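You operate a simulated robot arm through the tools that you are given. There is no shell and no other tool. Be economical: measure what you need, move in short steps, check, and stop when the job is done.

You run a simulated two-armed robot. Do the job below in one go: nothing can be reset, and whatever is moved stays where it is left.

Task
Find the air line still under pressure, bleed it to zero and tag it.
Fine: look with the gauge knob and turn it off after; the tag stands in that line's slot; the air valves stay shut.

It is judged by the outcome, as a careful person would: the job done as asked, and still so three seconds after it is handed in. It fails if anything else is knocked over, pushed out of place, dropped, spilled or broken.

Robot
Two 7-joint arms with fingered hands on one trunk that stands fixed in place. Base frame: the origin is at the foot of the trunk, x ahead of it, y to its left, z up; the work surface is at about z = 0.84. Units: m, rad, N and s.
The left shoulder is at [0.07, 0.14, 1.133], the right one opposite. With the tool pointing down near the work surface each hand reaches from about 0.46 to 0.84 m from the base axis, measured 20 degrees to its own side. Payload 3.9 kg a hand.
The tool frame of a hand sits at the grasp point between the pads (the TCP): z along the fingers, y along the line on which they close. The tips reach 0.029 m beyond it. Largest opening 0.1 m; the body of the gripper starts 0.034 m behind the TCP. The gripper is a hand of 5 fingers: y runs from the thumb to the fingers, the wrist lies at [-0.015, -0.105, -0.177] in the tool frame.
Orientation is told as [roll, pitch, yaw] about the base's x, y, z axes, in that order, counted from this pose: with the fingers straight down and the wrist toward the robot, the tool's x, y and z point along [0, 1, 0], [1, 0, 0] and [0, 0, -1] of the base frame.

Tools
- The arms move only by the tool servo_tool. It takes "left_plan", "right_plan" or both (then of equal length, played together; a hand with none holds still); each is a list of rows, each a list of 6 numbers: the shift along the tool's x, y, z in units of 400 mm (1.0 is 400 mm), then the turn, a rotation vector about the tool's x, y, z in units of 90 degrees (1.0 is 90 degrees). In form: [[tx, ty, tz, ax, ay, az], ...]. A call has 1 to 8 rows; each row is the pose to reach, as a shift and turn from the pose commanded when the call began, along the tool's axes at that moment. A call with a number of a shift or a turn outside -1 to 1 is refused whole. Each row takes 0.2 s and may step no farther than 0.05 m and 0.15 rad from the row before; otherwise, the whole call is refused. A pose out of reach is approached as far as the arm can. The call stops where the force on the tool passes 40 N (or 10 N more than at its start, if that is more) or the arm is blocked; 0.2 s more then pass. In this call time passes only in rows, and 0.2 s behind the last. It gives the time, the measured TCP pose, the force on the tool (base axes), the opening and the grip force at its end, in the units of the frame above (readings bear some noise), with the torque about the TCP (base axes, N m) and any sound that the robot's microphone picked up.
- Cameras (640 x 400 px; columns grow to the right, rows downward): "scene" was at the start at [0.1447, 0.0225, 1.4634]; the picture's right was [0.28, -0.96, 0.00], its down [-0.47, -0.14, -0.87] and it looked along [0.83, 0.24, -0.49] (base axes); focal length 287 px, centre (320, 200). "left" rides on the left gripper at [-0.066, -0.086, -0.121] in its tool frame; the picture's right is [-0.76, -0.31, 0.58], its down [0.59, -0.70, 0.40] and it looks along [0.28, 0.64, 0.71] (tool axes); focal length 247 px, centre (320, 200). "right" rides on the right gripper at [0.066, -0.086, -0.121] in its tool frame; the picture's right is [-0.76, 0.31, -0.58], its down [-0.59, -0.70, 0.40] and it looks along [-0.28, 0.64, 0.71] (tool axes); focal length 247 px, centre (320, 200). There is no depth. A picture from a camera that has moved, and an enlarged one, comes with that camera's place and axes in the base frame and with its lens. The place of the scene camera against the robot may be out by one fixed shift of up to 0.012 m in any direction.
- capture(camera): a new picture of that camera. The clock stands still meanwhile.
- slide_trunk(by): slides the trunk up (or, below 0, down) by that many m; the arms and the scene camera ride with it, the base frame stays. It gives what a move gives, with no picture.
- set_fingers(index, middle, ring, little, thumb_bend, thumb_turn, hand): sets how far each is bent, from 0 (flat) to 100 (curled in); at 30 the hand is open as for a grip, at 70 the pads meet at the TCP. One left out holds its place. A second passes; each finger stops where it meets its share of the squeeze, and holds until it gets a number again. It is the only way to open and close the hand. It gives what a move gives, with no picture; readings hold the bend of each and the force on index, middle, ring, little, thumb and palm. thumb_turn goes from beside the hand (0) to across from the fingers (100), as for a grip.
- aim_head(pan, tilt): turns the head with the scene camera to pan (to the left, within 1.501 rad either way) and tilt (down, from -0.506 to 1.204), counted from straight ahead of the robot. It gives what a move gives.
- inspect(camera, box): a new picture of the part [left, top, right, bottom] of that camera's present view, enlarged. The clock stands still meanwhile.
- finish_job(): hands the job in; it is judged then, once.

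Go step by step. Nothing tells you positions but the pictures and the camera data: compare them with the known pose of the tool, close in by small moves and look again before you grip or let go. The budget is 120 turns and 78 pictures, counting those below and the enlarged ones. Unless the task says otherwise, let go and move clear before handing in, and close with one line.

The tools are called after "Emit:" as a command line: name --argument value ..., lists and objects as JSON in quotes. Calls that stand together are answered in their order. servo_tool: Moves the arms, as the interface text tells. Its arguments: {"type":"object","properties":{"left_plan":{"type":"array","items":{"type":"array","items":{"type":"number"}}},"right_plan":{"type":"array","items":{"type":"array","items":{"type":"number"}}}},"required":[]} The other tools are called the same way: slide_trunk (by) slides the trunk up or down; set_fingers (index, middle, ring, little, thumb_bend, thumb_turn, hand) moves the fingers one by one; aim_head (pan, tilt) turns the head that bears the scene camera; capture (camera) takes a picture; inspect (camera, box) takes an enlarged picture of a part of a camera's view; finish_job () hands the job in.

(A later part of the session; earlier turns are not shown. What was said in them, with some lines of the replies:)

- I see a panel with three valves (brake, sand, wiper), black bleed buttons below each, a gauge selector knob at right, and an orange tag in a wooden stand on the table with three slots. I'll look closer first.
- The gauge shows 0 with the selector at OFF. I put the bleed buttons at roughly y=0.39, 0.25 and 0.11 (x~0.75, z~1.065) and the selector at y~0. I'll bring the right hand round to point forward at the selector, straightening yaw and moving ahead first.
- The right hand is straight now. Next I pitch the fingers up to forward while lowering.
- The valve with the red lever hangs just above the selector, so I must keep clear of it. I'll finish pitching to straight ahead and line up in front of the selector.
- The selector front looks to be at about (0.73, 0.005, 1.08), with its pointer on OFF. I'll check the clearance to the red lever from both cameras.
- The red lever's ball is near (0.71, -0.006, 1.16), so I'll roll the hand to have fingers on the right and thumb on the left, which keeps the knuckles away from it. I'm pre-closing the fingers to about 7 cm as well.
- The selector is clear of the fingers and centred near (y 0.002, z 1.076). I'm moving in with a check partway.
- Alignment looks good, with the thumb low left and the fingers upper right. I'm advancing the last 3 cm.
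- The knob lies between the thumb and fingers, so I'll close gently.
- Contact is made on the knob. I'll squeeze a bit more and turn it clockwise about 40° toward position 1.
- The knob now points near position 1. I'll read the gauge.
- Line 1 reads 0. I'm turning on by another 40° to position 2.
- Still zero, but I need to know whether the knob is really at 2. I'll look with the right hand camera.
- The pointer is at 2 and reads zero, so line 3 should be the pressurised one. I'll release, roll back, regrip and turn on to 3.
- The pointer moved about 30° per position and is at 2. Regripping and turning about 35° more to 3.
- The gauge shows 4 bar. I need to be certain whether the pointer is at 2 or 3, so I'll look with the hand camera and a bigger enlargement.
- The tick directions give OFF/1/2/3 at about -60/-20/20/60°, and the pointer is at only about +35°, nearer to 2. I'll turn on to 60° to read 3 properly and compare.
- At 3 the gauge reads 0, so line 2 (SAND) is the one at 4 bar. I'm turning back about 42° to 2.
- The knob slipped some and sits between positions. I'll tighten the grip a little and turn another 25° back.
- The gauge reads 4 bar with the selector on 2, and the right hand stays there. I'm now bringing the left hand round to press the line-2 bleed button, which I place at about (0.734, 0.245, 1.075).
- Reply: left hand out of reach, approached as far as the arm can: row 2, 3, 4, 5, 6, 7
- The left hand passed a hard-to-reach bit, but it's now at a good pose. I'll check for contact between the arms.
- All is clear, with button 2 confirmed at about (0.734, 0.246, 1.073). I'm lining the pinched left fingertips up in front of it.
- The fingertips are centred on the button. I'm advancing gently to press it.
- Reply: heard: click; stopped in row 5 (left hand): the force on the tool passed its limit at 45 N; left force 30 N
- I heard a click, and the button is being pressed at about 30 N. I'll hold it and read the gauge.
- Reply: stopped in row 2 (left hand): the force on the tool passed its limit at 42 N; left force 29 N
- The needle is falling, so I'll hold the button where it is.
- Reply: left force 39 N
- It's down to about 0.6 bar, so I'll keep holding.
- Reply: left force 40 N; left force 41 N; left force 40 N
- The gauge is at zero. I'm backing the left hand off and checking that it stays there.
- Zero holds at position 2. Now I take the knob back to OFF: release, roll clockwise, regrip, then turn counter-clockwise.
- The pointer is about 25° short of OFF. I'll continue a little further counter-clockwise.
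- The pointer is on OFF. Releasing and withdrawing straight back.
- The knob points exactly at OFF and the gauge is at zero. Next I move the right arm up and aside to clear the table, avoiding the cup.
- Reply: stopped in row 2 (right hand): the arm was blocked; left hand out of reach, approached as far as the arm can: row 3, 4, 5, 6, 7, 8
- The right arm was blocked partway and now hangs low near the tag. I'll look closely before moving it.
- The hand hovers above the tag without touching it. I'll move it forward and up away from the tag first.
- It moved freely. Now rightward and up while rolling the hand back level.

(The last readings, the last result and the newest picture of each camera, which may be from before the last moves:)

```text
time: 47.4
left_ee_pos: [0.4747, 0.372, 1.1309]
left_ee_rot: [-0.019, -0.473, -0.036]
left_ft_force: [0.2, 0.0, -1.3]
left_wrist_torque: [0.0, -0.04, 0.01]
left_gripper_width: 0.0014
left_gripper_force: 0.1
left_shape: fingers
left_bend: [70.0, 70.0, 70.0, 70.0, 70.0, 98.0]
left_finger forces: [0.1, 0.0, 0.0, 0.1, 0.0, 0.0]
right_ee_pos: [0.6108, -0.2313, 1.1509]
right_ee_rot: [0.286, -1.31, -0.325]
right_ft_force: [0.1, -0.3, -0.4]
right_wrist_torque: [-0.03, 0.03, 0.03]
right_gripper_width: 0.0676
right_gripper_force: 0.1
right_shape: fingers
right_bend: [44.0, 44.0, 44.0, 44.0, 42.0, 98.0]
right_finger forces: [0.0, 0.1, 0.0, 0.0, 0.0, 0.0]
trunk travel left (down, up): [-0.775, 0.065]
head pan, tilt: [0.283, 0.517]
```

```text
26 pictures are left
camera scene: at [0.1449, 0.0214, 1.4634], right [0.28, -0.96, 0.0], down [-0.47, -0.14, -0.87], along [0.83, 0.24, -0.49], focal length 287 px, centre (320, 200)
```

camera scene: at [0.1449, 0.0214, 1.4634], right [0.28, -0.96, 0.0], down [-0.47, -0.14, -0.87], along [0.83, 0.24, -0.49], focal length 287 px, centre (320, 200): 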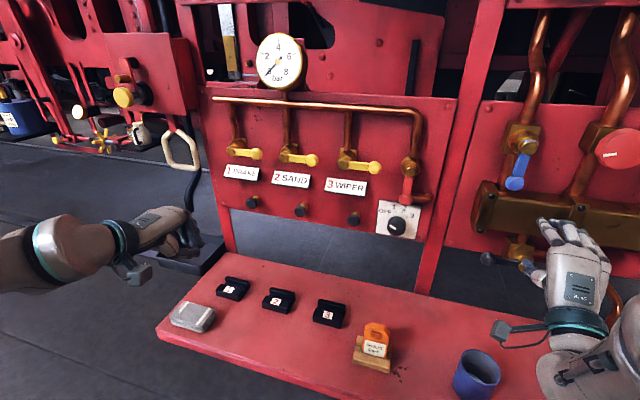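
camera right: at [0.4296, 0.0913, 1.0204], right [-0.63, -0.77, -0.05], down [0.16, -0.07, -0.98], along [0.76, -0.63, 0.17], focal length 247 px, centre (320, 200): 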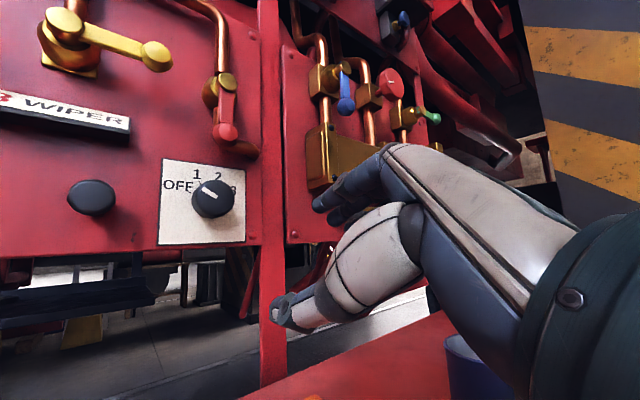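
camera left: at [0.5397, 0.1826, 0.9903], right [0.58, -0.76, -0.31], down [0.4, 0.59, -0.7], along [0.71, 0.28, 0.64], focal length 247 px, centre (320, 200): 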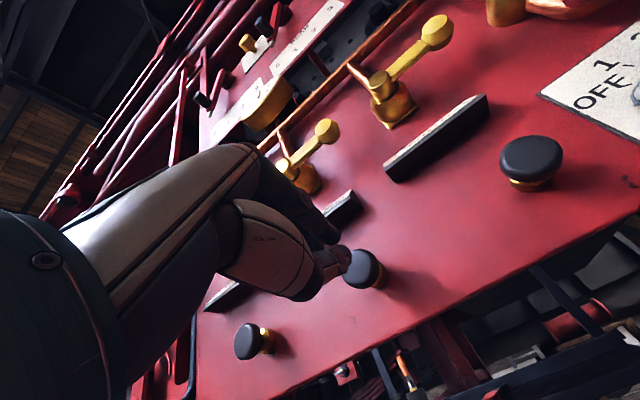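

Right arm is clear and everything on the table is undisturbed. Now I bring the left hand, fingers down, above the tag.

Emit:
servo_tool --left_plan '[[-0.11, 0.0126, 0.0186, 0.043, 0, 0], [-0.22, 0.025, 0.037, 0.086, 0, 0], [-0.33, 0.038, 0.056, 0.129, 0, 0], [-0.44, 0.05, 0.074, 0.172, 0, 0], [-0.55, 0.063, 0.093, 0.215, 0, 0], [-0.66, 0.075, 0.111, 0.258, 0, 0], [-0.775, 0.088, 0.13, 0.3, 0, 0]]'

Emit:
set_fingers --hand "left" --index 45 --middle 45 --ring 45 --little 45 --thumb_bend 45

Emit:
capture --camera "left"

Emit:
inspect --camera "scene" --box '[260, 270, 440, 390]'

```text
time: 49.0
left_ee_pos: [0.3795, 0.3401, 1.0779]
left_ee_rot: [-0.03, -0.012, -0.06]
left_ft_force: [0.4, 0.1, -0.4]
left_wrist_torque: [0.0, 0.01, -0.02]
left_gripper_width: 0.0015
left_gripper_force: 0.2
left_shape: fingers
left_bend: [70.0, 70.0, 70.0, 70.0, 70.0, 98.0]
left_finger forces: [0.0, 0.0, 0.0, 0.0, 0.1, 0.0]
left hand out of reach, approached as far as the arm can: row 1, 2, 3, 4, 5, 6, 7
right_ee_pos: [0.6126, -0.2288, 1.1499]
right_ee_rot: [0.284, -1.309, -0.327]
right_ft_force: [-0.2, -0.6, 0.4]
right_wrist_torque: [0.0, 0.01, -0.02]
right_gripper_width: 0.0677
right_gripper_force: 0.1
right_shape: fingers
right_bend: [44.0, 44.0, 44.0, 44.0, 42.0, 98.0]
right_finger forces: [0.0, 0.0, 0.0, 0.2, 0.0, 0.0]
trunk travel left (down, up): [-0.775, 0.065]
head pan, tilt: [0.283, 0.517]
```

```text
time: 50.0
left_ee_pos: [0.3776, 0.341, 1.0791]
left_ee_rot: [-0.028, -0.015, -0.063]
left_ft_force: [-0.3, -0.7, -1.2]
left_wrist_torque: [-0.01, 0.03, 0.0]
left_gripper_width: 0.0618
left_gripper_force: 0.0
left_shape: fingers
left_bend: [45.0, 45.0, 45.0, 45.0, 45.0, 98.0]
left_finger forces: [0.1, 0.0, 0.0, 0.1, 0.0, 0.0]
right_ee_pos: [0.6107, -0.2299, 1.1518]
right_ee_rot: [0.288, -1.312, -0.33]
right_ft_force: [0.8, -0.1, 0.3]
right_wrist_torque: [-0.01, 0.0, -0.01]
right_gripper_width: 0.0675
right_gripper_force: 0.0
right_shape: fingers
right_bend: [44.0, 44.0, 44.0, 44.0, 42.0, 98.0]
right_finger forces: [0.0, 0.0, 0.0, 0.0, 0.0, 0.0]
trunk travel left (down, up): [-0.775, 0.065]
head pan, tilt: [0.283, 0.517]
```

```text
25 pictures are left
camera left: at [0.2863, 0.2842, 1.2017], right [-0.35, -0.75, -0.56], down [-0.66, 0.62, -0.43], along [0.67, 0.22, -0.71], focal length 247 px, centre (320, 200)
```

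left: 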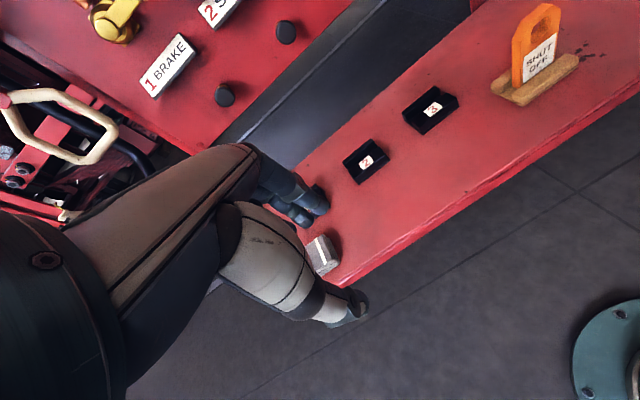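

```text
3.33 times, centred on (350, 330) of scene
camera zoom: at [0.1453, 0.0224, 1.4634], right [0.28, -0.96, 0.0], down [-0.48, -0.14, -0.87], along [0.83, 0.24, -0.49], focal length 956 px, centre (220, -233)
```

zoom: 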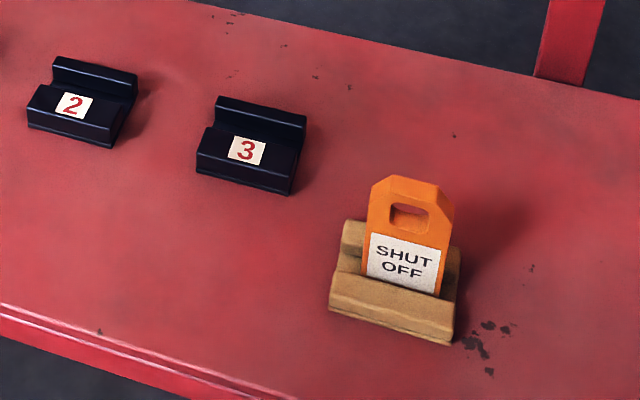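

The left arm was near its reach limit there. I'll move it forward and up first, then across to the tag.

Emit:
servo_tool --left_plan '[[-0.014, 0.0875, -0.075, 0, 0, -0.01], [-0.028, 0.175, -0.15, 0, 0, -0.02], [-0.042, 0.2625, -0.225, 0, 0, -0.03], [-0.055, 0.35, -0.3, 0, 0.018, -0.04]]'

Emit:
servo_tool --left_plan '[[-0.1, 0, 0, 0, 0, 0], [-0.2, 0, 0.01, 0, 0, 0], [-0.3, 0, 0.02, 0, 0, 0], [-0.4, 0, 0.03, 0, 0, 0], [-0.5, 0, 0.04, 0, 0, 0], [-0.6, 0, 0.05, 0, 0, 0]]'

Emit:
capture --camera "left"

```text
time: 51.2
left_ee_pos: [0.4997, 0.3502, 1.2]
left_ee_rot: [0.016, 0.001, 0.137]
left_ft_force: [0.5, -1.5, 0.6]
left_wrist_torque: [0.06, 0.05, 0.01]
left_gripper_width: 0.0626
left_gripper_force: 0.1
left_shape: fingers
left_bend: [45.0, 45.0, 45.0, 45.0, 45.0, 98.0]
left_finger forces: [0.0, 0.1, 0.0, 0.0, 0.0, 0.1]
left hand out of reach, approached as far as the arm can: row 1, 2
right_ee_pos: [0.6151, -0.2353, 1.1483]
right_ee_rot: [0.304, -1.306, -0.345]
right_ft_force: [-0.6, 0.9, -0.3]
right_wrist_torque: [-0.02, -0.01, 0.01]
right_gripper_width: 0.0677
right_gripper_force: 0.2
right_shape: fingers
right_bend: [44.0, 44.0, 44.0, 44.0, 42.0, 98.0]
right_finger forces: [0.0, 0.0, 0.0, 0.1, 0.0, 0.1]
trunk travel left (down, up): [-0.775, 0.065]
head pan, tilt: [0.283, 0.517]
stopped in row 4 (left hand): the arm was blocked; the commanded pose is now the measured one
```

```text
time: 52.6
left_ee_pos: [0.5307, 0.1156, 1.177]
left_ee_rot: [0.013, 0.002, 0.139]
left_ft_force: [0.4, 0.0, -0.1]
left_wrist_torque: [0.05, 0.02, 0.03]
left_gripper_width: 0.0625
left_gripper_force: 0.1
left_shape: fingers
left_bend: [45.0, 45.0, 45.0, 45.0, 45.0, 98.0]
left_finger forces: [0.0, 0.1, 0.0, 0.0, 0.0, 0.0]
right_ee_pos: [0.6105, -0.2321, 1.1484]
right_ee_rot: [0.295, -1.311, -0.336]
right_ft_force: [0.6, -0.3, -0.5]
right_wrist_torque: [0.03, -0.01, 0.05]
right_gripper_width: 0.0676
right_gripper_force: 0.0
right_shape: fingers
right_bend: [44.0, 44.0, 44.0, 44.0, 42.0, 98.0]
right_finger forces: [0.0, 0.0, 0.0, 0.1, 0.0, 0.0]
trunk travel left (down, up): [-0.775, 0.065]
head pan, tilt: [0.283, 0.517]
```

```text
23 pictures are left
camera left: at [0.4546, 0.037, 1.2981], right [-0.2, -0.78, -0.59], down [-0.78, 0.49, -0.39], along [0.6, 0.38, -0.71], focal length 247 px, centre (320, 200)
```

left: 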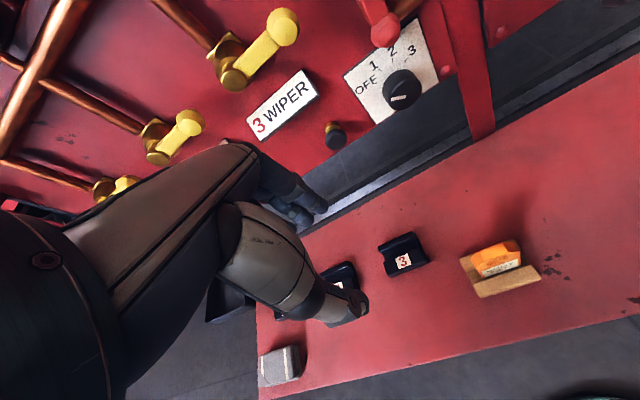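

The tag is in view, upright, at about (0.54, 0.016). I'll zoom in for its exact place and angle.

Emit:
inspect --camera "left" --box '[430, 200, 570, 310]'

```text
3.64 times, centred on (500, 255) of left
camera zoom: at [0.4546, 0.037, 1.2981], right [-0.2, -0.78, -0.59], down [-0.78, 0.49, -0.39], along [0.6, 0.38, -0.71], focal length 898 px, centre (-334, 0)
```

zoom: 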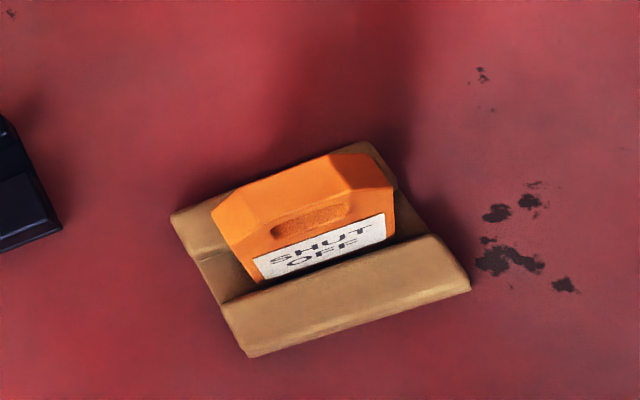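

The tag's top is centred at about (0.537, 0.018, 0.963) and it faces squarely along x. I'm straightening yaw and moving above it.

Emit:
servo_tool --left_plan '[[-0.061, -0.005, 0.079, 0, 0, 0.022], [-0.1225, -0.01, 0.159, 0, 0, 0.044], [-0.184, -0.014, 0.238, 0, 0, 0.066], [-0.245, -0.019, 0.3175, 0, 0, 0.0885]]'

Emit:
capture --camera "left"

Emit:
inspect --camera "scene" --box '[300, 230, 460, 390]'

```text
time: 53.6
left_ee_pos: [0.5372, 0.0212, 1.0457]
left_ee_rot: [0.012, 0.003, -0.002]
left_ft_force: [-1.0, -0.2, 0.5]
left_wrist_torque: [0.0, 0.03, -0.01]
left_gripper_width: 0.0625
left_gripper_force: 0.0
left_shape: fingers
left_bend: [45.0, 45.0, 45.0, 45.0, 45.0, 98.0]
left_finger forces: [0.1, 0.0, 0.0, 0.1, 0.0, 0.0]
right_ee_pos: [0.6111, -0.2315, 1.1494]
right_ee_rot: [0.29, -1.312, -0.334]
right_ft_force: [-0.1, 0.0, -0.2]
right_wrist_torque: [0.02, 0.01, 0.01]
right_gripper_width: 0.0675
right_gripper_force: 0.0
right_shape: fingers
right_bend: [44.0, 44.0, 44.0, 44.0, 42.0, 98.0]
right_finger forces: [0.0, 0.1, 0.1, 0.0, 0.1, 0.0]
trunk travel left (down, up): [-0.775, 0.065]
head pan, tilt: [0.283, 0.517]
```

```text
21 pictures are left
camera left: at [0.4506, -0.0466, 1.1673], right [-0.31, -0.75, -0.59], down [-0.7, 0.59, -0.39], along [0.64, 0.29, -0.71], focal length 247 px, centre (320, 200)
```

left: 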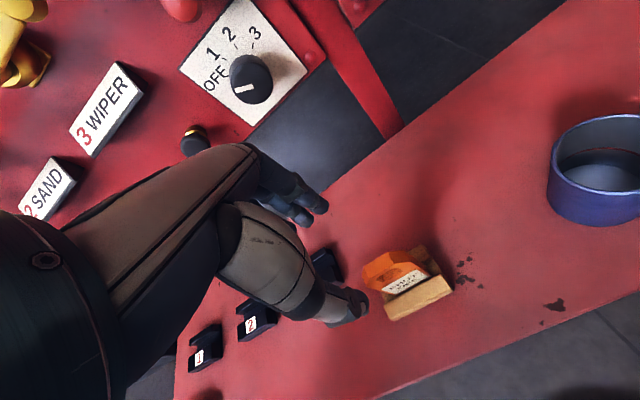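

```text
2.50 times, centred on (380, 310) of scene
camera zoom: at [0.1456, 0.0211, 1.4634], right [0.28, -0.96, 0.0], down [-0.48, -0.14, -0.87], along [0.83, 0.24, -0.49], focal length 717 px, centre (170, -75)
```

zoom: 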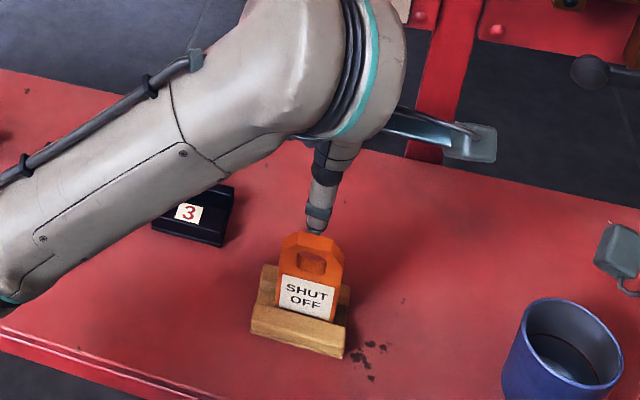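

I'll zoom in on the tag from here to refine.

Emit:
inspect --camera "left" --box '[320, 220, 480, 330]'

```text
3.64 times, centred on (400, 275) of left
camera zoom: at [0.4506, -0.0466, 1.1673], right [-0.31, -0.75, -0.59], down [-0.7, 0.59, -0.39], along [0.64, 0.29, -0.71], focal length 898 px, centre (29, -73)
```

zoom: 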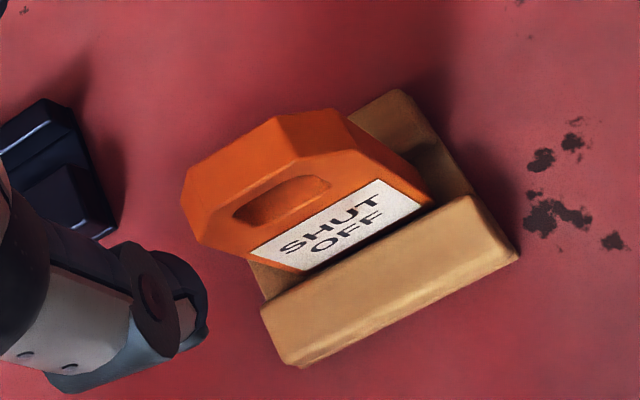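

Combining the views, the tag is centred at about (0.539, 0.0165) with its top near z=0.95-0.96. Descending partway.

Emit:
servo_tool --left_plan '[[-0.004, 0.002, 0.07, 0, -0.004, 0], [-0.01, 0.004, 0.14, 0, -0.008, 0], [-0.012, 0.005, 0.215, 0, -0.008, 0]]'

Emit:
inspect --camera "left" --box '[220, 170, 460, 350]'

Emit:
inspect --camera "scene" --box '[320, 260, 440, 390]'

```text
time: 54.4
left_ee_pos: [0.5374, 0.0179, 0.9601]
left_ee_rot: [-0.004, -0.001, -0.004]
left_ft_force: [0.3, 0.0, -0.6]
left_wrist_torque: [0.01, 0.01, -0.03]
left_gripper_width: 0.0624
left_gripper_force: 0.1
left_shape: fingers
left_bend: [45.0, 45.0, 45.0, 45.0, 45.0, 98.0]
left_finger forces: [0.1, 0.0, 0.0, 0.1, 0.0, 0.0]
right_ee_pos: [0.6101, -0.2306, 1.1514]
right_ee_rot: [0.287, -1.312, -0.331]
right_ft_force: [0.0, -0.1, -0.2]
right_wrist_torque: [0.02, 0.0, -0.01]
right_gripper_width: 0.0674
right_gripper_force: 0.3
right_shape: fingers
right_bend: [44.0, 44.0, 44.0, 44.0, 42.0, 98.0]
right_finger forces: [0.0, 0.0, 0.0, 0.1, 0.1, 0.1]
trunk travel left (down, up): [-0.775, 0.065]
head pan, tilt: [0.283, 0.517]
```

```text
2.22 times, centred on (340, 260) of left
camera zoom: at [0.4509, -0.0477, 1.0827], right [-0.31, -0.76, -0.58], down [-0.7, 0.59, -0.4], along [0.64, 0.28, -0.71], focal length 549 px, centre (276, 67)
```

zoom: 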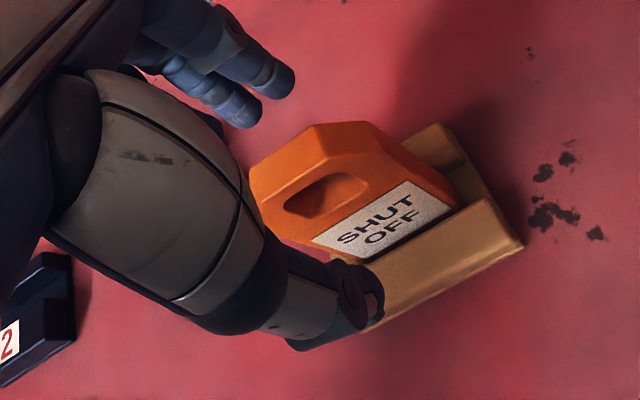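

```text
3.08 times, centred on (380, 325) of scene
camera zoom: at [0.1446, 0.0226, 1.4635], right [0.28, -0.96, 0.0], down [-0.47, -0.14, -0.87], along [0.83, 0.24, -0.49], focal length 882 px, centre (135, -185)
```

zoom: 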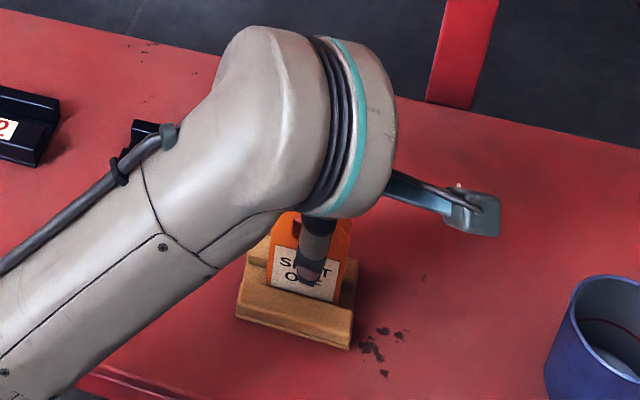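

Thumb is in front and fingers are behind, with the tag between them. Lowering 3 cm more, then closing.

Emit:
servo_tool --left_plan '[[0, 0.004, 0.04, 0, 0, 0], [0, 0.005, 0.08, 0, 0, 0]]'

Emit:
set_fingers --hand "left" --index 63 --middle 63 --ring 63 --little 63 --thumb_bend 63

Emit:
inspect --camera "left" --box '[220, 170, 460, 350]'

```text
time: 55.0
left_ee_pos: [0.5391, 0.0174, 0.9287]
left_ee_rot: [-0.002, 0.0, -0.001]
left_ft_force: [0.6, -0.2, 0.5]
left_wrist_torque: [0.0, 0.02, -0.02]
left_gripper_width: 0.0628
left_gripper_force: 0.1
left_shape: fingers
left_bend: [45.0, 45.0, 45.0, 45.0, 45.0, 98.0]
left_finger forces: [0.0, 0.0, 0.1, 0.0, 0.1, 0.0]
right_ee_pos: [0.6109, -0.2313, 1.1513]
right_ee_rot: [0.288, -1.312, -0.33]
right_ft_force: [-0.1, -0.7, 0.4]
right_wrist_torque: [0.0, -0.03, 0.01]
right_gripper_width: 0.0677
right_gripper_force: 0.1
right_shape: fingers
right_bend: [44.0, 44.0, 44.0, 44.0, 42.0, 98.0]
right_finger forces: [0.1, 0.0, 0.0, 0.0, 0.0, 0.1]
trunk travel left (down, up): [-0.775, 0.065]
head pan, tilt: [0.283, 0.517]
```

```text
time: 56.0
left_ee_pos: [0.5385, 0.0169, 0.9293]
left_ee_rot: [-0.001, 0.002, -0.002]
left_ft_force: [0.4, -0.1, -0.1]
left_wrist_torque: [0.01, 0.0, -0.03]
left_gripper_width: 0.0188
left_gripper_force: 0.1
left_shape: fingers
left_bend: [63.0, 63.0, 63.0, 63.0, 63.0, 98.0]
left_finger forces: [0.1, 0.1, 0.0, 0.0, 0.1, 0.1]
right_ee_pos: [0.6102, -0.2301, 1.1506]
right_ee_rot: [0.289, -1.312, -0.33]
right_ft_force: [-0.1, 0.1, -0.4]
right_wrist_torque: [0.02, -0.01, -0.03]
right_gripper_width: 0.0676
right_gripper_force: 0.0
right_shape: fingers
right_bend: [44.0, 44.0, 44.0, 44.0, 42.0, 98.0]
right_finger forces: [0.0, 0.1, 0.0, 0.0, 0.0, 0.0]
trunk travel left (down, up): [-0.775, 0.065]
head pan, tilt: [0.283, 0.517]
```

```text
2.22 times, centred on (340, 260) of left
camera zoom: at [0.4527, -0.048, 1.0517], right [-0.31, -0.76, -0.58], down [-0.7, 0.59, -0.4], along [0.64, 0.28, -0.71], focal length 549 px, centre (276, 67)
```

zoom: 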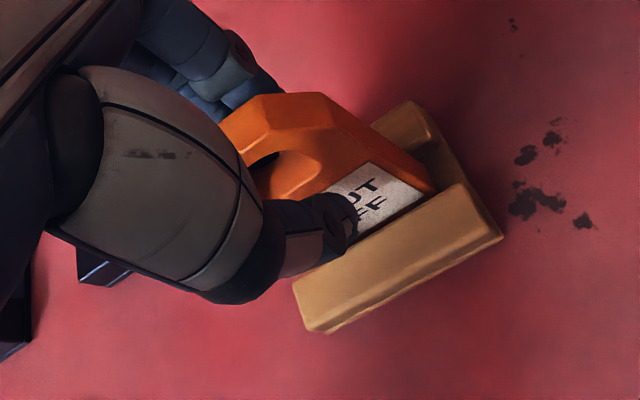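

Nicely centred with no contact yet, so I'll close to grip.

Emit:
set_fingers --hand "left" --index 72 --middle 72 --ring 72 --little 66 --thumb_bend 72

```text
time: 57.0
left_ee_pos: [0.5385, 0.0154, 0.93]
left_ee_rot: [-0.004, 0.002, -0.001]
left_ft_force: [0.0, -0.4, -0.6]
left_wrist_torque: [-0.05, 0.05, -0.08]
left_gripper_width: 0.0098
left_gripper_force: 6.6
left_shape: fingers
left_bend: [71.0, 68.0, 71.0, 66.0, 67.0, 97.0]
left_finger forces: [3.0, 2.1, 1.5, 0.1, 6.9, 0.0]
right_ee_pos: [0.6096, -0.2302, 1.1513]
right_ee_rot: [0.291, -1.314, -0.329]
right_ft_force: [-0.1, 0.0, -0.5]
right_wrist_torque: [0.04, 0.02, 0.0]
right_gripper_width: 0.0673
right_gripper_force: 0.0
right_shape: fingers
right_bend: [44.0, 44.0, 44.0, 44.0, 42.0, 98.0]
right_finger forces: [0.1, 0.1, 0.1, 0.1, 0.1, 0.0]
trunk travel left (down, up): [-0.775, 0.065]
head pan, tilt: [0.283, 0.517]
```

The tag is gripped. I'll firm up a little and lift straight.

Emit:
set_fingers --hand "left" --index 76 --middle 76 --ring 75 --thumb_bend 76

Emit:
servo_tool --left_plan '[[0, 0, -0.03, 0, 0, 0], [0, 0, -0.08, 0, 0, 0], [0, 0, -0.16, 0, 0, 0], [0, 0, -0.25, 0, 0, 0]]'

Emit:
capture --camera "scene"

```text
time: 58.0
left_ee_pos: [0.5381, 0.0178, 0.9285]
left_ee_rot: [-0.001, 0.003, -0.002]
left_ft_force: [-0.4, -0.7, -1.1]
left_wrist_torque: [-0.05, 0.11, -0.17]
left_gripper_width: 0.0091
left_gripper_force: 12.8
left_shape: fingers
left_bend: [75.0, 74.0, 74.0, 66.0, 66.0, 97.0]
left_finger forces: [4.8, 4.1, 3.2, 0.0, 13.0, 0.0]
right_ee_pos: [0.6105, -0.2299, 1.1499]
right_ee_rot: [0.29, -1.313, -0.331]
right_ft_force: [-1.1, 0.4, 0.5]
right_wrist_torque: [-0.02, 0.01, 0.01]
right_gripper_width: 0.0675
right_gripper_force: 0.1
right_shape: fingers
right_bend: [44.0, 44.0, 44.0, 44.0, 42.0, 98.0]
right_finger forces: [0.0, 0.1, 0.1, 0.0, 0.1, 0.1]
trunk travel left (down, up): [-0.775, 0.065]
head pan, tilt: [0.283, 0.517]
```

```text
time: 59.0
left_ee_pos: [0.5384, 0.0171, 1.0316]
left_ee_rot: [0.0, 0.002, -0.002]
left_ft_force: [0.0, 0.5, -0.7]
left_wrist_torque: [0.03, 0.02, 0.02]
left_gripper_width: 0.009
left_gripper_force: 10.6
left_shape: fingers
left_bend: [75.0, 75.0, 75.0, 66.0, 67.0, 95.0]
left_finger forces: [8.3, 2.7, 0.1, 0.0, 11.1, 0.1]
right_ee_pos: [0.6105, -0.2301, 1.151]
right_ee_rot: [0.29, -1.313, -0.331]
right_ft_force: [0.1, -0.6, -0.3]
right_wrist_torque: [0.02, 0.04, -0.02]
right_gripper_width: 0.0674
right_gripper_force: 0.1
right_shape: fingers
right_bend: [44.0, 44.0, 44.0, 44.0, 42.0, 98.0]
right_finger forces: [0.1, 0.0, 0.0, 0.0, 0.0, 0.1]
trunk travel left (down, up): [-0.775, 0.065]
head pan, tilt: [0.283, 0.517]
```

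```text
15 pictures are left
camera scene: at [0.1443, 0.0225, 1.4634], right [0.28, -0.96, 0.0], down [-0.47, -0.14, -0.87], along [0.83, 0.24, -0.49], focal length 287 px, centre (320, 200)
```

scene: 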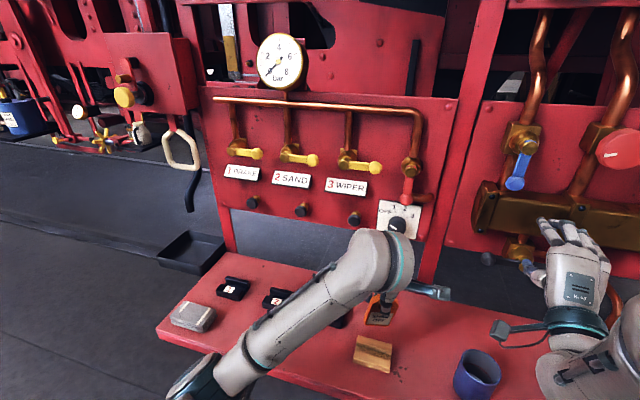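

The tag is held upright and clear of its stand. I'm carrying it left, past slot 2, to get a clean hand-camera view of the slot.

Emit:
servo_tool --left_plan '[[0, 0.005, -0.08, 0, 0, 0], [0.09, 0.01, -0.15, 0, 0, 0], [0.2, 0.02, -0.18, 0, 0, 0], [0.31, 0.03, -0.2, 0, 0, 0], [0.42, 0.04, -0.21, 0, 0, 0], [0.53, 0.05, -0.22, 0, 0, 0], [0.64, 0.055, -0.225, 0, 0, 0], [0.75, 0.06, -0.225, 0, 0, 0]]'

Emit:
capture --camera "left"

```text
time: 60.8
left_ee_pos: [0.5641, 0.3219, 1.1187]
left_ee_rot: [-0.003, 0.0, -0.002]
left_ft_force: [0.4, 0.1, -0.7]
left_wrist_torque: [0.0, 0.02, 0.02]
left_gripper_width: 0.0089
left_gripper_force: 11.0
left_shape: fingers
left_bend: [75.0, 75.0, 75.0, 66.0, 67.0, 95.0]
left_finger forces: [8.1, 2.7, 0.1, 0.0, 11.0, 0.1]
right_ee_pos: [0.6109, -0.2286, 1.1519]
right_ee_rot: [0.286, -1.313, -0.325]
right_ft_force: [-0.1, 0.1, 0.0]
right_wrist_torque: [-0.01, -0.01, 0.0]
right_gripper_width: 0.0675
right_gripper_force: 0.0
right_shape: fingers
right_bend: [44.0, 44.0, 44.0, 44.0, 42.0, 98.0]
right_finger forces: [0.0, 0.1, 0.1, 0.0, 0.1, 0.1]
trunk travel left (down, up): [-0.775, 0.065]
head pan, tilt: [0.283, 0.517]
```

```text
14 pictures are left
camera left: at [0.4781, 0.2569, 1.242], right [-0.31, -0.76, -0.57], down [-0.7, 0.59, -0.4], along [0.64, 0.28, -0.71], focal length 247 px, centre (320, 200)
```

left: 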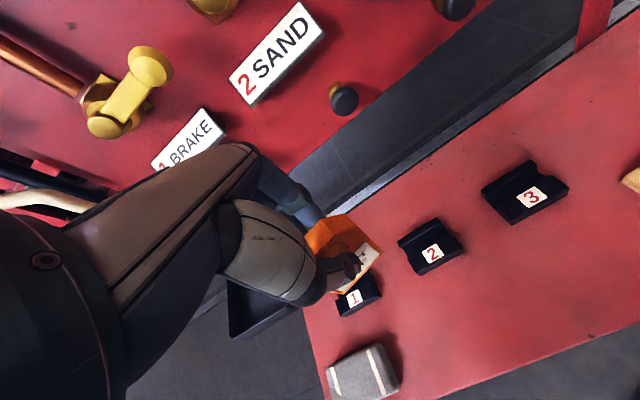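

The view of slot 2 is clear. I'll enlarge it.

Emit:
inspect --camera "left" --box '[380, 205, 480, 285]'

Emit:
inspect --camera "left" --box '[290, 200, 390, 310]'

```text
5.00 times, centred on (430, 245) of left
camera zoom: at [0.4781, 0.2569, 1.242], right [-0.31, -0.76, -0.57], down [-0.7, 0.59, -0.4], along [0.64, 0.28, -0.71], focal length 1235 px, centre (-230, -25)
```

zoom: 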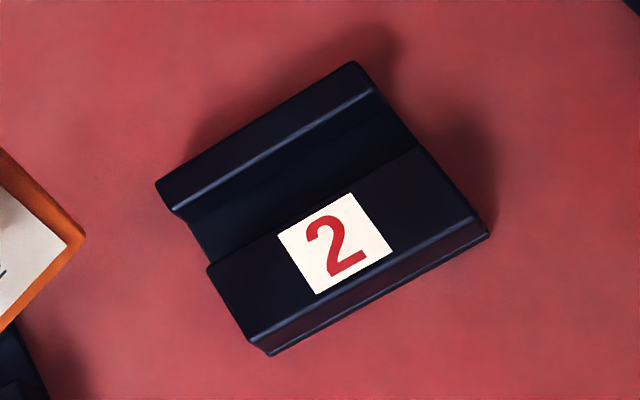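

```text
3.64 times, centred on (340, 255) of left
camera zoom: at [0.4781, 0.2569, 1.242], right [-0.31, -0.76, -0.57], down [-0.7, 0.59, -0.4], along [0.64, 0.28, -0.71], focal length 898 px, centre (247, 0)
```

zoom: 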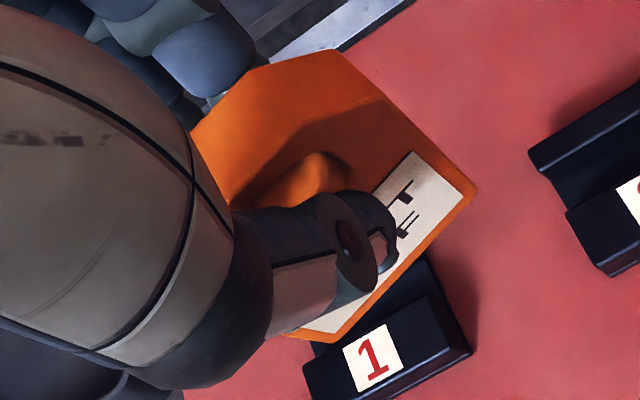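

I place the slot 2 groove at about x=0.624, y=0.278. The tag seems to have twisted slightly in the grip, so I'll check it from the scene camera.

Emit:
inspect --camera "scene" --box '[210, 200, 310, 320]'

```text
3.33 times, centred on (260, 260) of scene
camera zoom: at [0.1444, 0.024, 1.4634], right [0.28, -0.96, 0.0], down [-0.47, -0.14, -0.87], along [0.83, 0.24, -0.49], focal length 956 px, centre (520, 0)
```

zoom: 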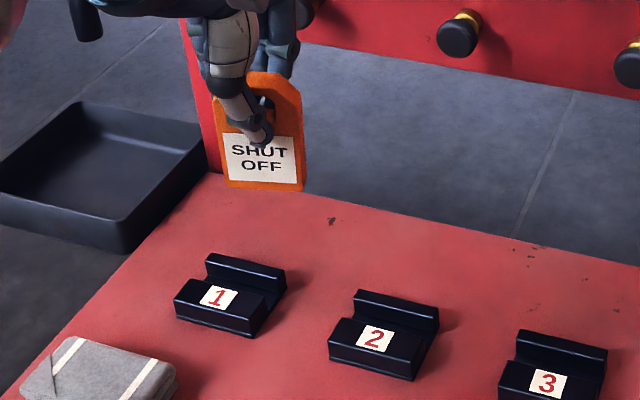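

The tag is twisted about 16° in yaw and 6° in roll in the grip. I'll compensate with the hand while moving over slot 2, still high above it.

Emit:
servo_tool --left_plan '[[-0.028, 0.039, 0.043, 0, -0.016, 0.044], [-0.055, 0.078, 0.086, 0, -0.032, 0.089], [-0.083, 0.117, 0.13, 0, -0.048, 0.133], [-0.11, 0.155, 0.1725, 0, -0.064, 0.178]]'

Emit:
inspect --camera "left" --box '[260, 180, 420, 320]'

Emit:
inspect --camera "scene" --box '[230, 220, 330, 320]'

```text
time: 61.8
left_ee_pos: [0.6253, 0.2734, 1.0493]
left_ee_rot: [-0.1, -0.012, -0.283]
left_ft_force: [-0.4, 0.4, -0.6]
left_wrist_torque: [0.0, 0.02, 0.05]
left_gripper_width: 0.0088
left_gripper_force: 11.4
left_shape: fingers
left_bend: [75.0, 75.0, 75.0, 66.0, 67.0, 95.0]
left_finger forces: [8.0, 2.8, 0.0, 0.1, 11.0, 0.0]
right_ee_pos: [0.6106, -0.2312, 1.1499]
right_ee_rot: [0.288, -1.31, -0.33]
right_ft_force: [-0.6, 0.4, 0.5]
right_wrist_torque: [0.02, 0.03, 0.04]
right_gripper_width: 0.0674
right_gripper_force: 0.0
right_shape: fingers
right_bend: [44.0, 44.0, 44.0, 44.0, 42.0, 98.0]
right_finger forces: [0.0, 0.0, 0.0, 0.0, 0.1, 0.1]
trunk travel left (down, up): [-0.775, 0.065]
head pan, tilt: [0.283, 0.517]
```

```text
2.86 times, centred on (340, 250) of left
camera zoom: at [0.5263, 0.2469, 1.1768], right [-0.51, -0.7, -0.5], down [-0.52, 0.72, -0.47], along [0.68, 0.02, -0.73], focal length 706 px, centre (263, 57)
```

zoom: 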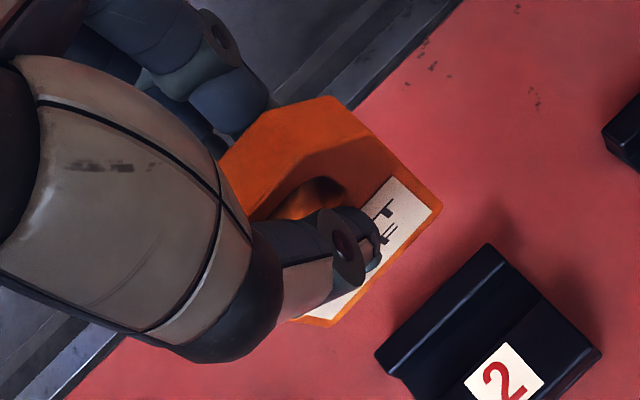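

```text
4.00 times, centred on (280, 270) of scene
camera zoom: at [0.1459, 0.0226, 1.4633], right [0.28, -0.96, 0.0], down [-0.48, -0.14, -0.87], along [0.83, 0.24, -0.5], focal length 1147 px, centre (480, -80)
```

zoom: 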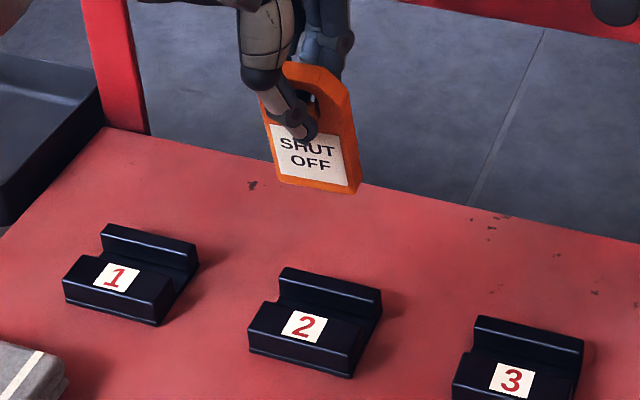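

The tag is now square with the slot. The tag's centre is about 3 mm too far forward and 5 mm right of the groove centre, so I'll correct that while lowering to just above the rails.

Emit:
servo_tool --left_plan '[[0.01, -0.004, 0.07, 0, 0, 0], [0.02, -0.008, 0.14, 0, 0, 0], [0.0285, -0.0115, 0.205, 0, 0, 0]]'

Emit:
inspect --camera "left" --box '[290, 190, 410, 290]'

Emit:
inspect --camera "scene" --box '[250, 250, 330, 320]'

```text
time: 62.6
left_ee_pos: [0.6217, 0.2753, 0.9673]
left_ee_rot: [-0.101, -0.014, -0.281]
left_ft_force: [-0.6, 0.3, -1.0]
left_wrist_torque: [0.02, -0.04, -0.04]
left_gripper_width: 0.0088
left_gripper_force: 11.0
left_shape: fingers
left_bend: [75.0, 75.0, 75.0, 66.0, 67.0, 95.0]
left_finger forces: [8.1, 2.7, 0.0, 0.1, 10.9, 0.1]
right_ee_pos: [0.6099, -0.2288, 1.1509]
right_ee_rot: [0.289, -1.311, -0.331]
right_ft_force: [0.0, 0.5, -0.4]
right_wrist_torque: [-0.02, 0.0, -0.03]
right_gripper_width: 0.0675
right_gripper_force: 0.0
right_shape: fingers
right_bend: [44.0, 44.0, 44.0, 44.0, 42.0, 98.0]
right_finger forces: [0.0, 0.0, 0.0, 0.0, 0.0, 0.0]
trunk travel left (down, up): [-0.775, 0.065]
head pan, tilt: [0.283, 0.517]
```

```text
4.00 times, centred on (350, 240) of left
camera zoom: at [0.5228, 0.2493, 1.0938], right [-0.51, -0.7, -0.5], down [-0.52, 0.72, -0.47], along [0.68, 0.02, -0.73], focal length 988 px, centre (200, 40)
```

zoom: 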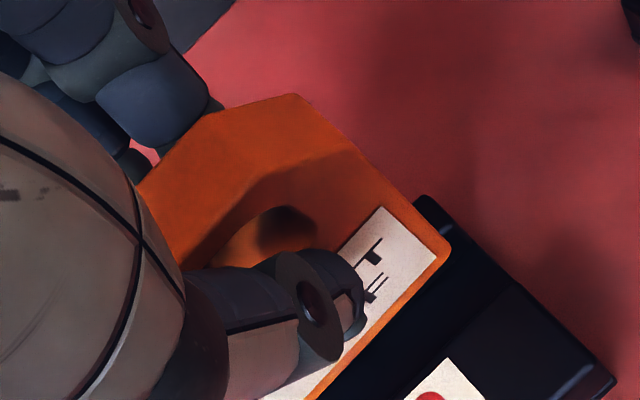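

```text
5.71 times, centred on (290, 285) of scene
camera zoom: at [0.1448, 0.0227, 1.4634], right [0.28, -0.96, 0.0], down [-0.47, -0.14, -0.87], along [0.83, 0.24, -0.49], focal length 1639 px, centre (491, -286)
```

zoom: 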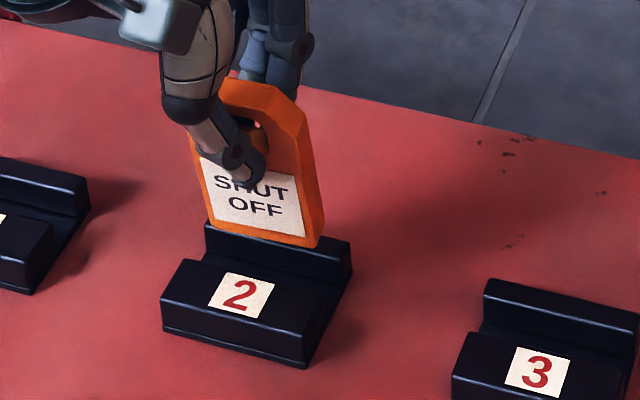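

The tag hangs right above the groove. I'll lower gently and watch the force.

Emit:
servo_tool --left_plan '[[0.003, 0, 0.015, 0, 0, 0], [0.006, -0.0005, 0.03, 0, 0, 0], [0.009, -0.001, 0.045, 0, 0, 0], [0.01, -0.001, 0.057, 0, 0, 0]]'

```text
time: 63.6
left_ee_pos: [0.6235, 0.2795, 0.9439]
left_ee_rot: [-0.102, -0.014, -0.282]
left_ft_force: [-0.8, -0.3, -0.1]
left_wrist_torque: [0.01, 0.0, -0.01]
left_gripper_width: 0.0087
left_gripper_force: 11.7
left_shape: fingers
left_bend: [75.0, 75.0, 75.0, 66.0, 67.0, 95.0]
left_finger forces: [8.1, 2.7, 0.1, 0.0, 10.9, 0.0]
right_ee_pos: [0.6105, -0.2308, 1.1513]
right_ee_rot: [0.29, -1.312, -0.329]
right_ft_force: [-0.5, 1.2, 0.2]
right_wrist_torque: [0.03, 0.01, 0.01]
right_gripper_width: 0.0672
right_gripper_force: 0.0
right_shape: fingers
right_bend: [44.0, 44.0, 44.0, 44.0, 42.0, 98.0]
right_finger forces: [0.1, 0.1, 0.0, 0.1, 0.1, 0.0]
trunk travel left (down, up): [-0.775, 0.065]
head pan, tilt: [0.283, 0.517]
```

No contact so far. A quick look before the last stretch.

Emit:
inspect --camera "scene" --box '[255, 260, 325, 315]'

```text
7.27 times, centred on (290, 288) of scene
camera zoom: at [0.1448, 0.0225, 1.4634], right [0.28, -0.96, 0.0], down [-0.47, -0.14, -0.87], along [0.83, 0.24, -0.49], focal length 2085 px, centre (538, -436)
```

zoom: 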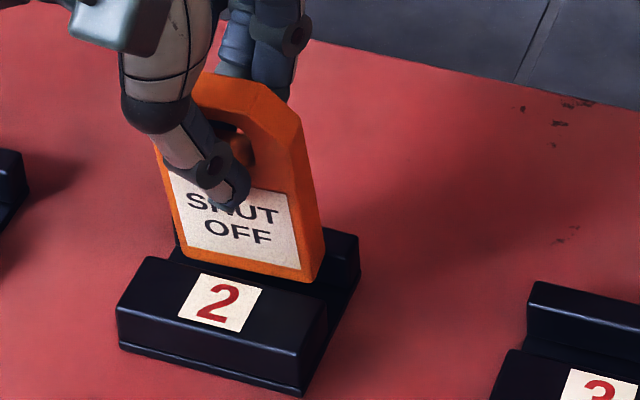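

The tag is at the mouth of the groove but hugging the front rail. I'll shift it 4–5 mm back and lower until it seats.

Emit:
servo_tool --left_plan '[[0.003, 0.0115, 0, 0, 0, 0], [0.004, 0.0115, 0.012, 0, 0, 0], [0.006, 0.0115, 0.024, 0, 0, 0], [0.007, 0.0115, 0.034, 0, 0, 0]]'

```text
time: 64.6
left_ee_pos: [0.6278, 0.2791, 0.9299]
left_ee_rot: [-0.102, -0.013, -0.28]
left_ft_force: [-1.5, 0.3, 0.0]
left_wrist_torque: [-0.04, 0.09, -0.04]
left_gripper_width: 0.0089
left_gripper_force: 11.0
left_shape: fingers
left_bend: [75.0, 75.0, 75.0, 66.0, 67.0, 95.0]
left_finger forces: [7.1, 3.0, 0.4, 0.1, 11.6, 0.0]
right_ee_pos: [0.6097, -0.2296, 1.1501]
right_ee_rot: [0.29, -1.313, -0.329]
right_ft_force: [0.3, 0.2, -0.5]
right_wrist_torque: [0.01, 0.0, 0.0]
right_gripper_width: 0.0676
right_gripper_force: 0.1
right_shape: fingers
right_bend: [44.0, 44.0, 44.0, 44.0, 42.0, 98.0]
right_finger forces: [0.0, 0.1, 0.0, 0.1, 0.0, 0.0]
trunk travel left (down, up): [-0.775, 0.065]
head pan, tilt: [0.283, 0.517]
```

Now at the height where it sat in its old stand, with only a light touch. I'll look.

Emit:
inspect --camera "scene" --box '[255, 260, 325, 315]'

```text
7.27 times, centred on (290, 288) of scene
camera zoom: at [0.1446, 0.0224, 1.4634], right [0.28, -0.96, 0.0], down [-0.47, -0.14, -0.87], along [0.83, 0.24, -0.49], focal length 2085 px, centre (538, -436)
```

zoom: 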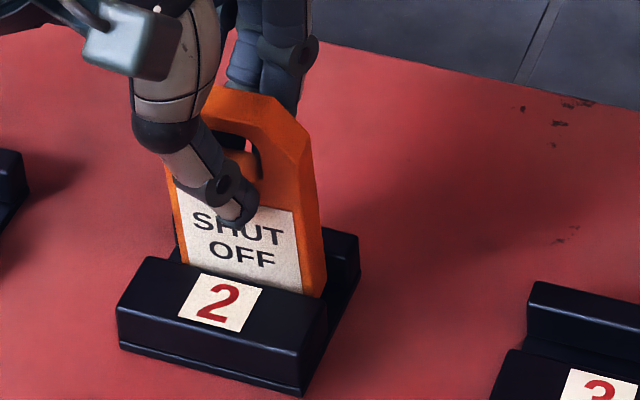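

The tag is inside the groove. I'll lower by small steps to feel the bottom.

Emit:
servo_tool --left_plan '[[0.0005, -0.001, 0.005, 0, 0, 0], [0.001, -0.002, 0.01, 0, 0, 0]]'

Emit:
servo_tool --left_plan '[[0.0005, 0, 0.005, 0, 0, 0], [0.001, 0, 0.01, 0, 0, 0]]'

```text
time: 65.2
left_ee_pos: [0.6275, 0.2784, 0.9282]
left_ee_rot: [-0.099, -0.016, -0.283]
left_ft_force: [-0.9, 0.9, 5.4]
left_wrist_torque: [-0.03, 0.12, -0.04]
left_gripper_width: 0.0085
left_gripper_force: 11.6
left_shape: fingers
left_bend: [75.0, 75.0, 75.0, 66.0, 66.0, 95.0]
left_finger forces: [8.3, 3.3, 0.3, 0.0, 12.1, 0.0]
right_ee_pos: [0.6078, -0.23, 1.1523]
right_ee_rot: [0.291, -1.312, -0.333]
right_ft_force: [0.0, -0.1, -0.3]
right_wrist_torque: [-0.01, 0.0, 0.01]
right_gripper_width: 0.0679
right_gripper_force: 0.1
right_shape: fingers
right_bend: [44.0, 44.0, 44.0, 44.0, 42.0, 98.0]
right_finger forces: [0.0, 0.0, 0.0, 0.0, 0.0, 0.1]
trunk travel left (down, up): [-0.775, 0.065]
head pan, tilt: [0.283, 0.517]
```

```text
time: 65.8
left_ee_pos: [0.6273, 0.279, 0.9259]
left_ee_rot: [-0.101, -0.022, -0.281]
left_ft_force: [-0.7, 1.6, 18.2]
left_wrist_torque: [-0.08, 0.15, -0.07]
left_gripper_width: 0.0085
left_gripper_force: 14.7
left_shape: fingers
left_bend: [75.0, 75.0, 75.0, 66.0, 65.0, 95.0]
left_finger forces: [10.5, 4.8, 0.2, 0.0, 13.8, 0.0]
right_ee_pos: [0.6071, -0.2314, 1.1529]
right_ee_rot: [0.295, -1.313, -0.337]
right_ft_force: [0.0, 0.4, 0.5]
right_wrist_torque: [-0.03, 0.04, 0.0]
right_gripper_width: 0.0677
right_gripper_force: 0.0
right_shape: fingers
right_bend: [44.0, 44.0, 44.0, 44.0, 42.0, 98.0]
right_finger forces: [0.0, 0.1, 0.1, 0.0, 0.1, 0.0]
trunk travel left (down, up): [-0.775, 0.065]
head pan, tilt: [0.283, 0.517]
```

It has seated on the groove floor at the same height as in its old stand. I'll relieve the push and open slowly.

Emit:
servo_tool --left_plan '[[-0.001, 0, -0.01, 0, 0, 0]]'

Emit:
set_fingers --hand "left" --index 66 --middle 66 --ring 66 --little 62 --thumb_bend 62

Emit:
set_fingers --hand "left" --index 50 --middle 50 --ring 50 --little 50 --thumb_bend 50

Emit:
inspect --camera "scene" --box '[255, 260, 325, 315]'

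```text
time: 66.2
left_ee_pos: [0.6279, 0.2787, 0.9262]
left_ee_rot: [-0.1, -0.013, -0.281]
left_ft_force: [-0.9, 0.6, 10.9]
left_wrist_torque: [-0.05, 0.07, -0.01]
left_gripper_width: 0.0084
left_gripper_force: 13.5
left_shape: fingers
left_bend: [75.0, 75.0, 75.0, 66.0, 65.0, 95.0]
left_finger forces: [10.0, 4.4, 0.1, 0.1, 13.3, 0.0]
right_ee_pos: [0.6098, -0.2312, 1.1513]
right_ee_rot: [0.293, -1.313, -0.336]
right_ft_force: [0.3, -0.1, 0.1]
right_wrist_torque: [0.04, 0.0, -0.02]
right_gripper_width: 0.0674
right_gripper_force: 0.1
right_shape: fingers
right_bend: [44.0, 44.0, 44.0, 44.0, 42.0, 98.0]
right_finger forces: [0.0, 0.0, 0.0, 0.0, 0.0, 0.0]
trunk travel left (down, up): [-0.775, 0.065]
head pan, tilt: [0.283, 0.517]
```

```text
time: 67.2
left_ee_pos: [0.6283, 0.2791, 0.9267]
left_ee_rot: [-0.101, -0.009, -0.28]
left_ft_force: [-0.3, 0.7, 0.2]
left_wrist_torque: [-0.01, 0.01, -0.03]
left_gripper_width: 0.0157
left_gripper_force: 0.0
left_shape: fingers
left_bend: [66.0, 66.0, 66.0, 62.0, 62.0, 97.0]
left_finger forces: [0.0, 0.0, 0.0, 0.0, 0.1, 0.0]
right_ee_pos: [0.6109, -0.2297, 1.1518]
right_ee_rot: [0.29, -1.312, -0.33]
right_ft_force: [0.5, 0.2, 0.1]
right_wrist_torque: [0.01, 0.05, -0.02]
right_gripper_width: 0.0674
right_gripper_force: 0.0
right_shape: fingers
right_bend: [44.0, 44.0, 44.0, 44.0, 42.0, 98.0]
right_finger forces: [0.0, 0.1, 0.0, 0.1, 0.0, 0.0]
trunk travel left (down, up): [-0.775, 0.065]
head pan, tilt: [0.283, 0.517]
```

```text
time: 68.2
left_ee_pos: [0.6286, 0.2778, 0.9254]
left_ee_rot: [-0.102, -0.014, -0.281]
left_ft_force: [0.3, -0.7, -0.1]
left_wrist_torque: [-0.02, -0.01, 0.03]
left_gripper_width: 0.0499
left_gripper_force: 0.0
left_shape: fingers
left_bend: [50.0, 50.0, 50.0, 50.0, 50.0, 97.0]
left_finger forces: [0.0, 0.0, 0.1, 0.0, 0.1, 0.0]
right_ee_pos: [0.6098, -0.2304, 1.1519]
right_ee_rot: [0.289, -1.312, -0.332]
right_ft_force: [-0.8, -0.4, -0.8]
right_wrist_torque: [0.01, 0.0, 0.02]
right_gripper_width: 0.0677
right_gripper_force: 0.0
right_shape: fingers
right_bend: [44.0, 44.0, 44.0, 44.0, 42.0, 98.0]
right_finger forces: [0.0, 0.1, 0.0, 0.1, 0.0, 0.0]
trunk travel left (down, up): [-0.775, 0.065]
head pan, tilt: [0.283, 0.517]
```

```text
7.27 times, centred on (290, 288) of scene
camera zoom: at [0.1447, 0.0224, 1.4634], right [0.28, -0.96, 0.0], down [-0.47, -0.14, -0.87], along [0.83, 0.24, -0.49], focal length 2085 px, centre (538, -436)
```

zoom: 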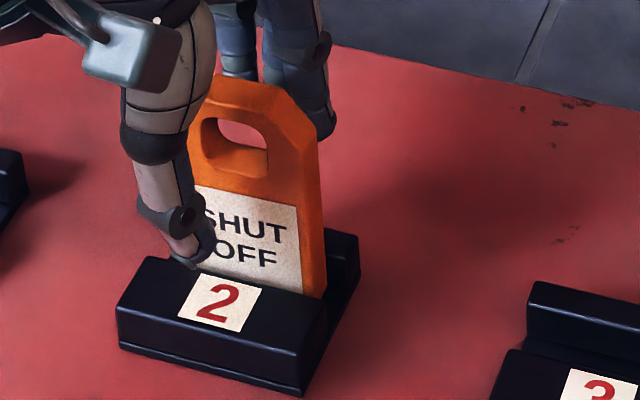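

The tag stands upright in slot 2. Raising the hand straight up and clear.

Emit:
servo_tool --left_plan '[[-0.006, 0.001, -0.06, 0, 0, 0], [-0.015, 0.002, -0.15, 0, 0, 0], [-0.026, 0.0035, -0.26, 0, 0, 0], [-0.0375, 0.005, -0.373, 0, 0, 0]]'

Emit:
servo_tool --left_plan '[[0.05, -0.05, -0.05, 0, 0, 0], [0.12, -0.1, -0.08, 0, 0, 0], [0.2, -0.15, -0.08, 0, 0, 0]]'

Emit:
capture --camera "scene"

```text
time: 69.2
left_ee_pos: [0.6253, 0.2777, 1.0752]
left_ee_rot: [-0.102, -0.013, -0.281]
left_ft_force: [-1.0, 0.9, 0.1]
left_wrist_torque: [0.03, 0.03, -0.01]
left_gripper_width: 0.0499
left_gripper_force: 0.1
left_shape: fingers
left_bend: [50.0, 50.0, 50.0, 50.0, 50.0, 97.0]
left_finger forces: [0.0, 0.0, 0.0, 0.0, 0.0, 0.0]
right_ee_pos: [0.6092, -0.2308, 1.151]
right_ee_rot: [0.293, -1.313, -0.333]
right_ft_force: [0.2, -0.2, 0.2]
right_wrist_torque: [-0.03, 0.01, -0.03]
right_gripper_width: 0.0675
right_gripper_force: 0.0
right_shape: fingers
right_bend: [44.0, 44.0, 44.0, 44.0, 42.0, 98.0]
right_finger forces: [0.0, 0.0, 0.0, 0.0, 0.0, 0.0]
trunk travel left (down, up): [-0.775, 0.065]
head pan, tilt: [0.283, 0.517]
```

```text
time: 70.0
left_ee_pos: [0.59, 0.3763, 1.0994]
left_ee_rot: [-0.102, -0.014, -0.282]
left_ft_force: [-0.1, -0.5, -1.0]
left_wrist_torque: [-0.02, -0.02, 0.01]
left_gripper_width: 0.0498
left_gripper_force: 0.1
left_shape: fingers
left_bend: [50.0, 50.0, 50.0, 50.0, 50.0, 98.0]
left_finger forces: [0.0, 0.0, 0.0, 0.1, 0.1, 0.0]
right_ee_pos: [0.6097, -0.2293, 1.1513]
right_ee_rot: [0.285, -1.313, -0.326]
right_ft_force: [0.4, 0.0, -0.7]
right_wrist_torque: [0.01, 0.0, -0.01]
right_gripper_width: 0.0675
right_gripper_force: 0.1
right_shape: fingers
right_bend: [44.0, 44.0, 44.0, 44.0, 42.0, 98.0]
right_finger forces: [0.1, 0.0, 0.0, 0.0, 0.0, 0.1]
trunk travel left (down, up): [-0.775, 0.065]
head pan, tilt: [0.283, 0.517]
```

```text
3 pictures are left
camera scene: at [0.1443, 0.0239, 1.4634], right [0.28, -0.96, 0.0], down [-0.47, -0.14, -0.87], along [0.83, 0.24, -0.49], focal length 287 px, centre (320, 200)
```

scene: 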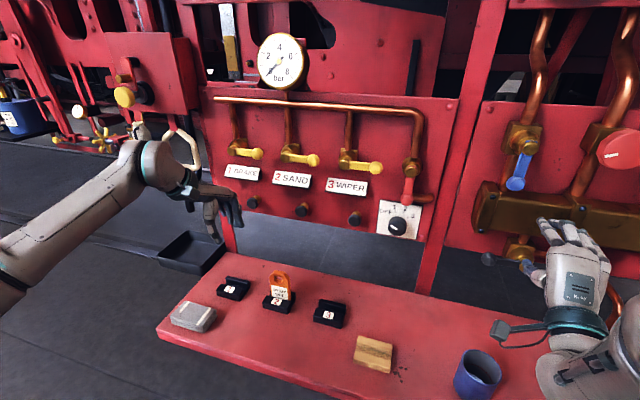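

The tag stands in slot 2, the knob is at OFF, the gauge is at zero, the valve levers haven't moved, and both hands are clear. Handing in.

Emit:
finish_job

```text
The job is handed in.
```

Line 2 (SAND) was the one still under pressure, at 4 bar. I bled it to zero, turned the gauge knob back to OFF and stood the tag in slot 2; the air valves stayed shut.
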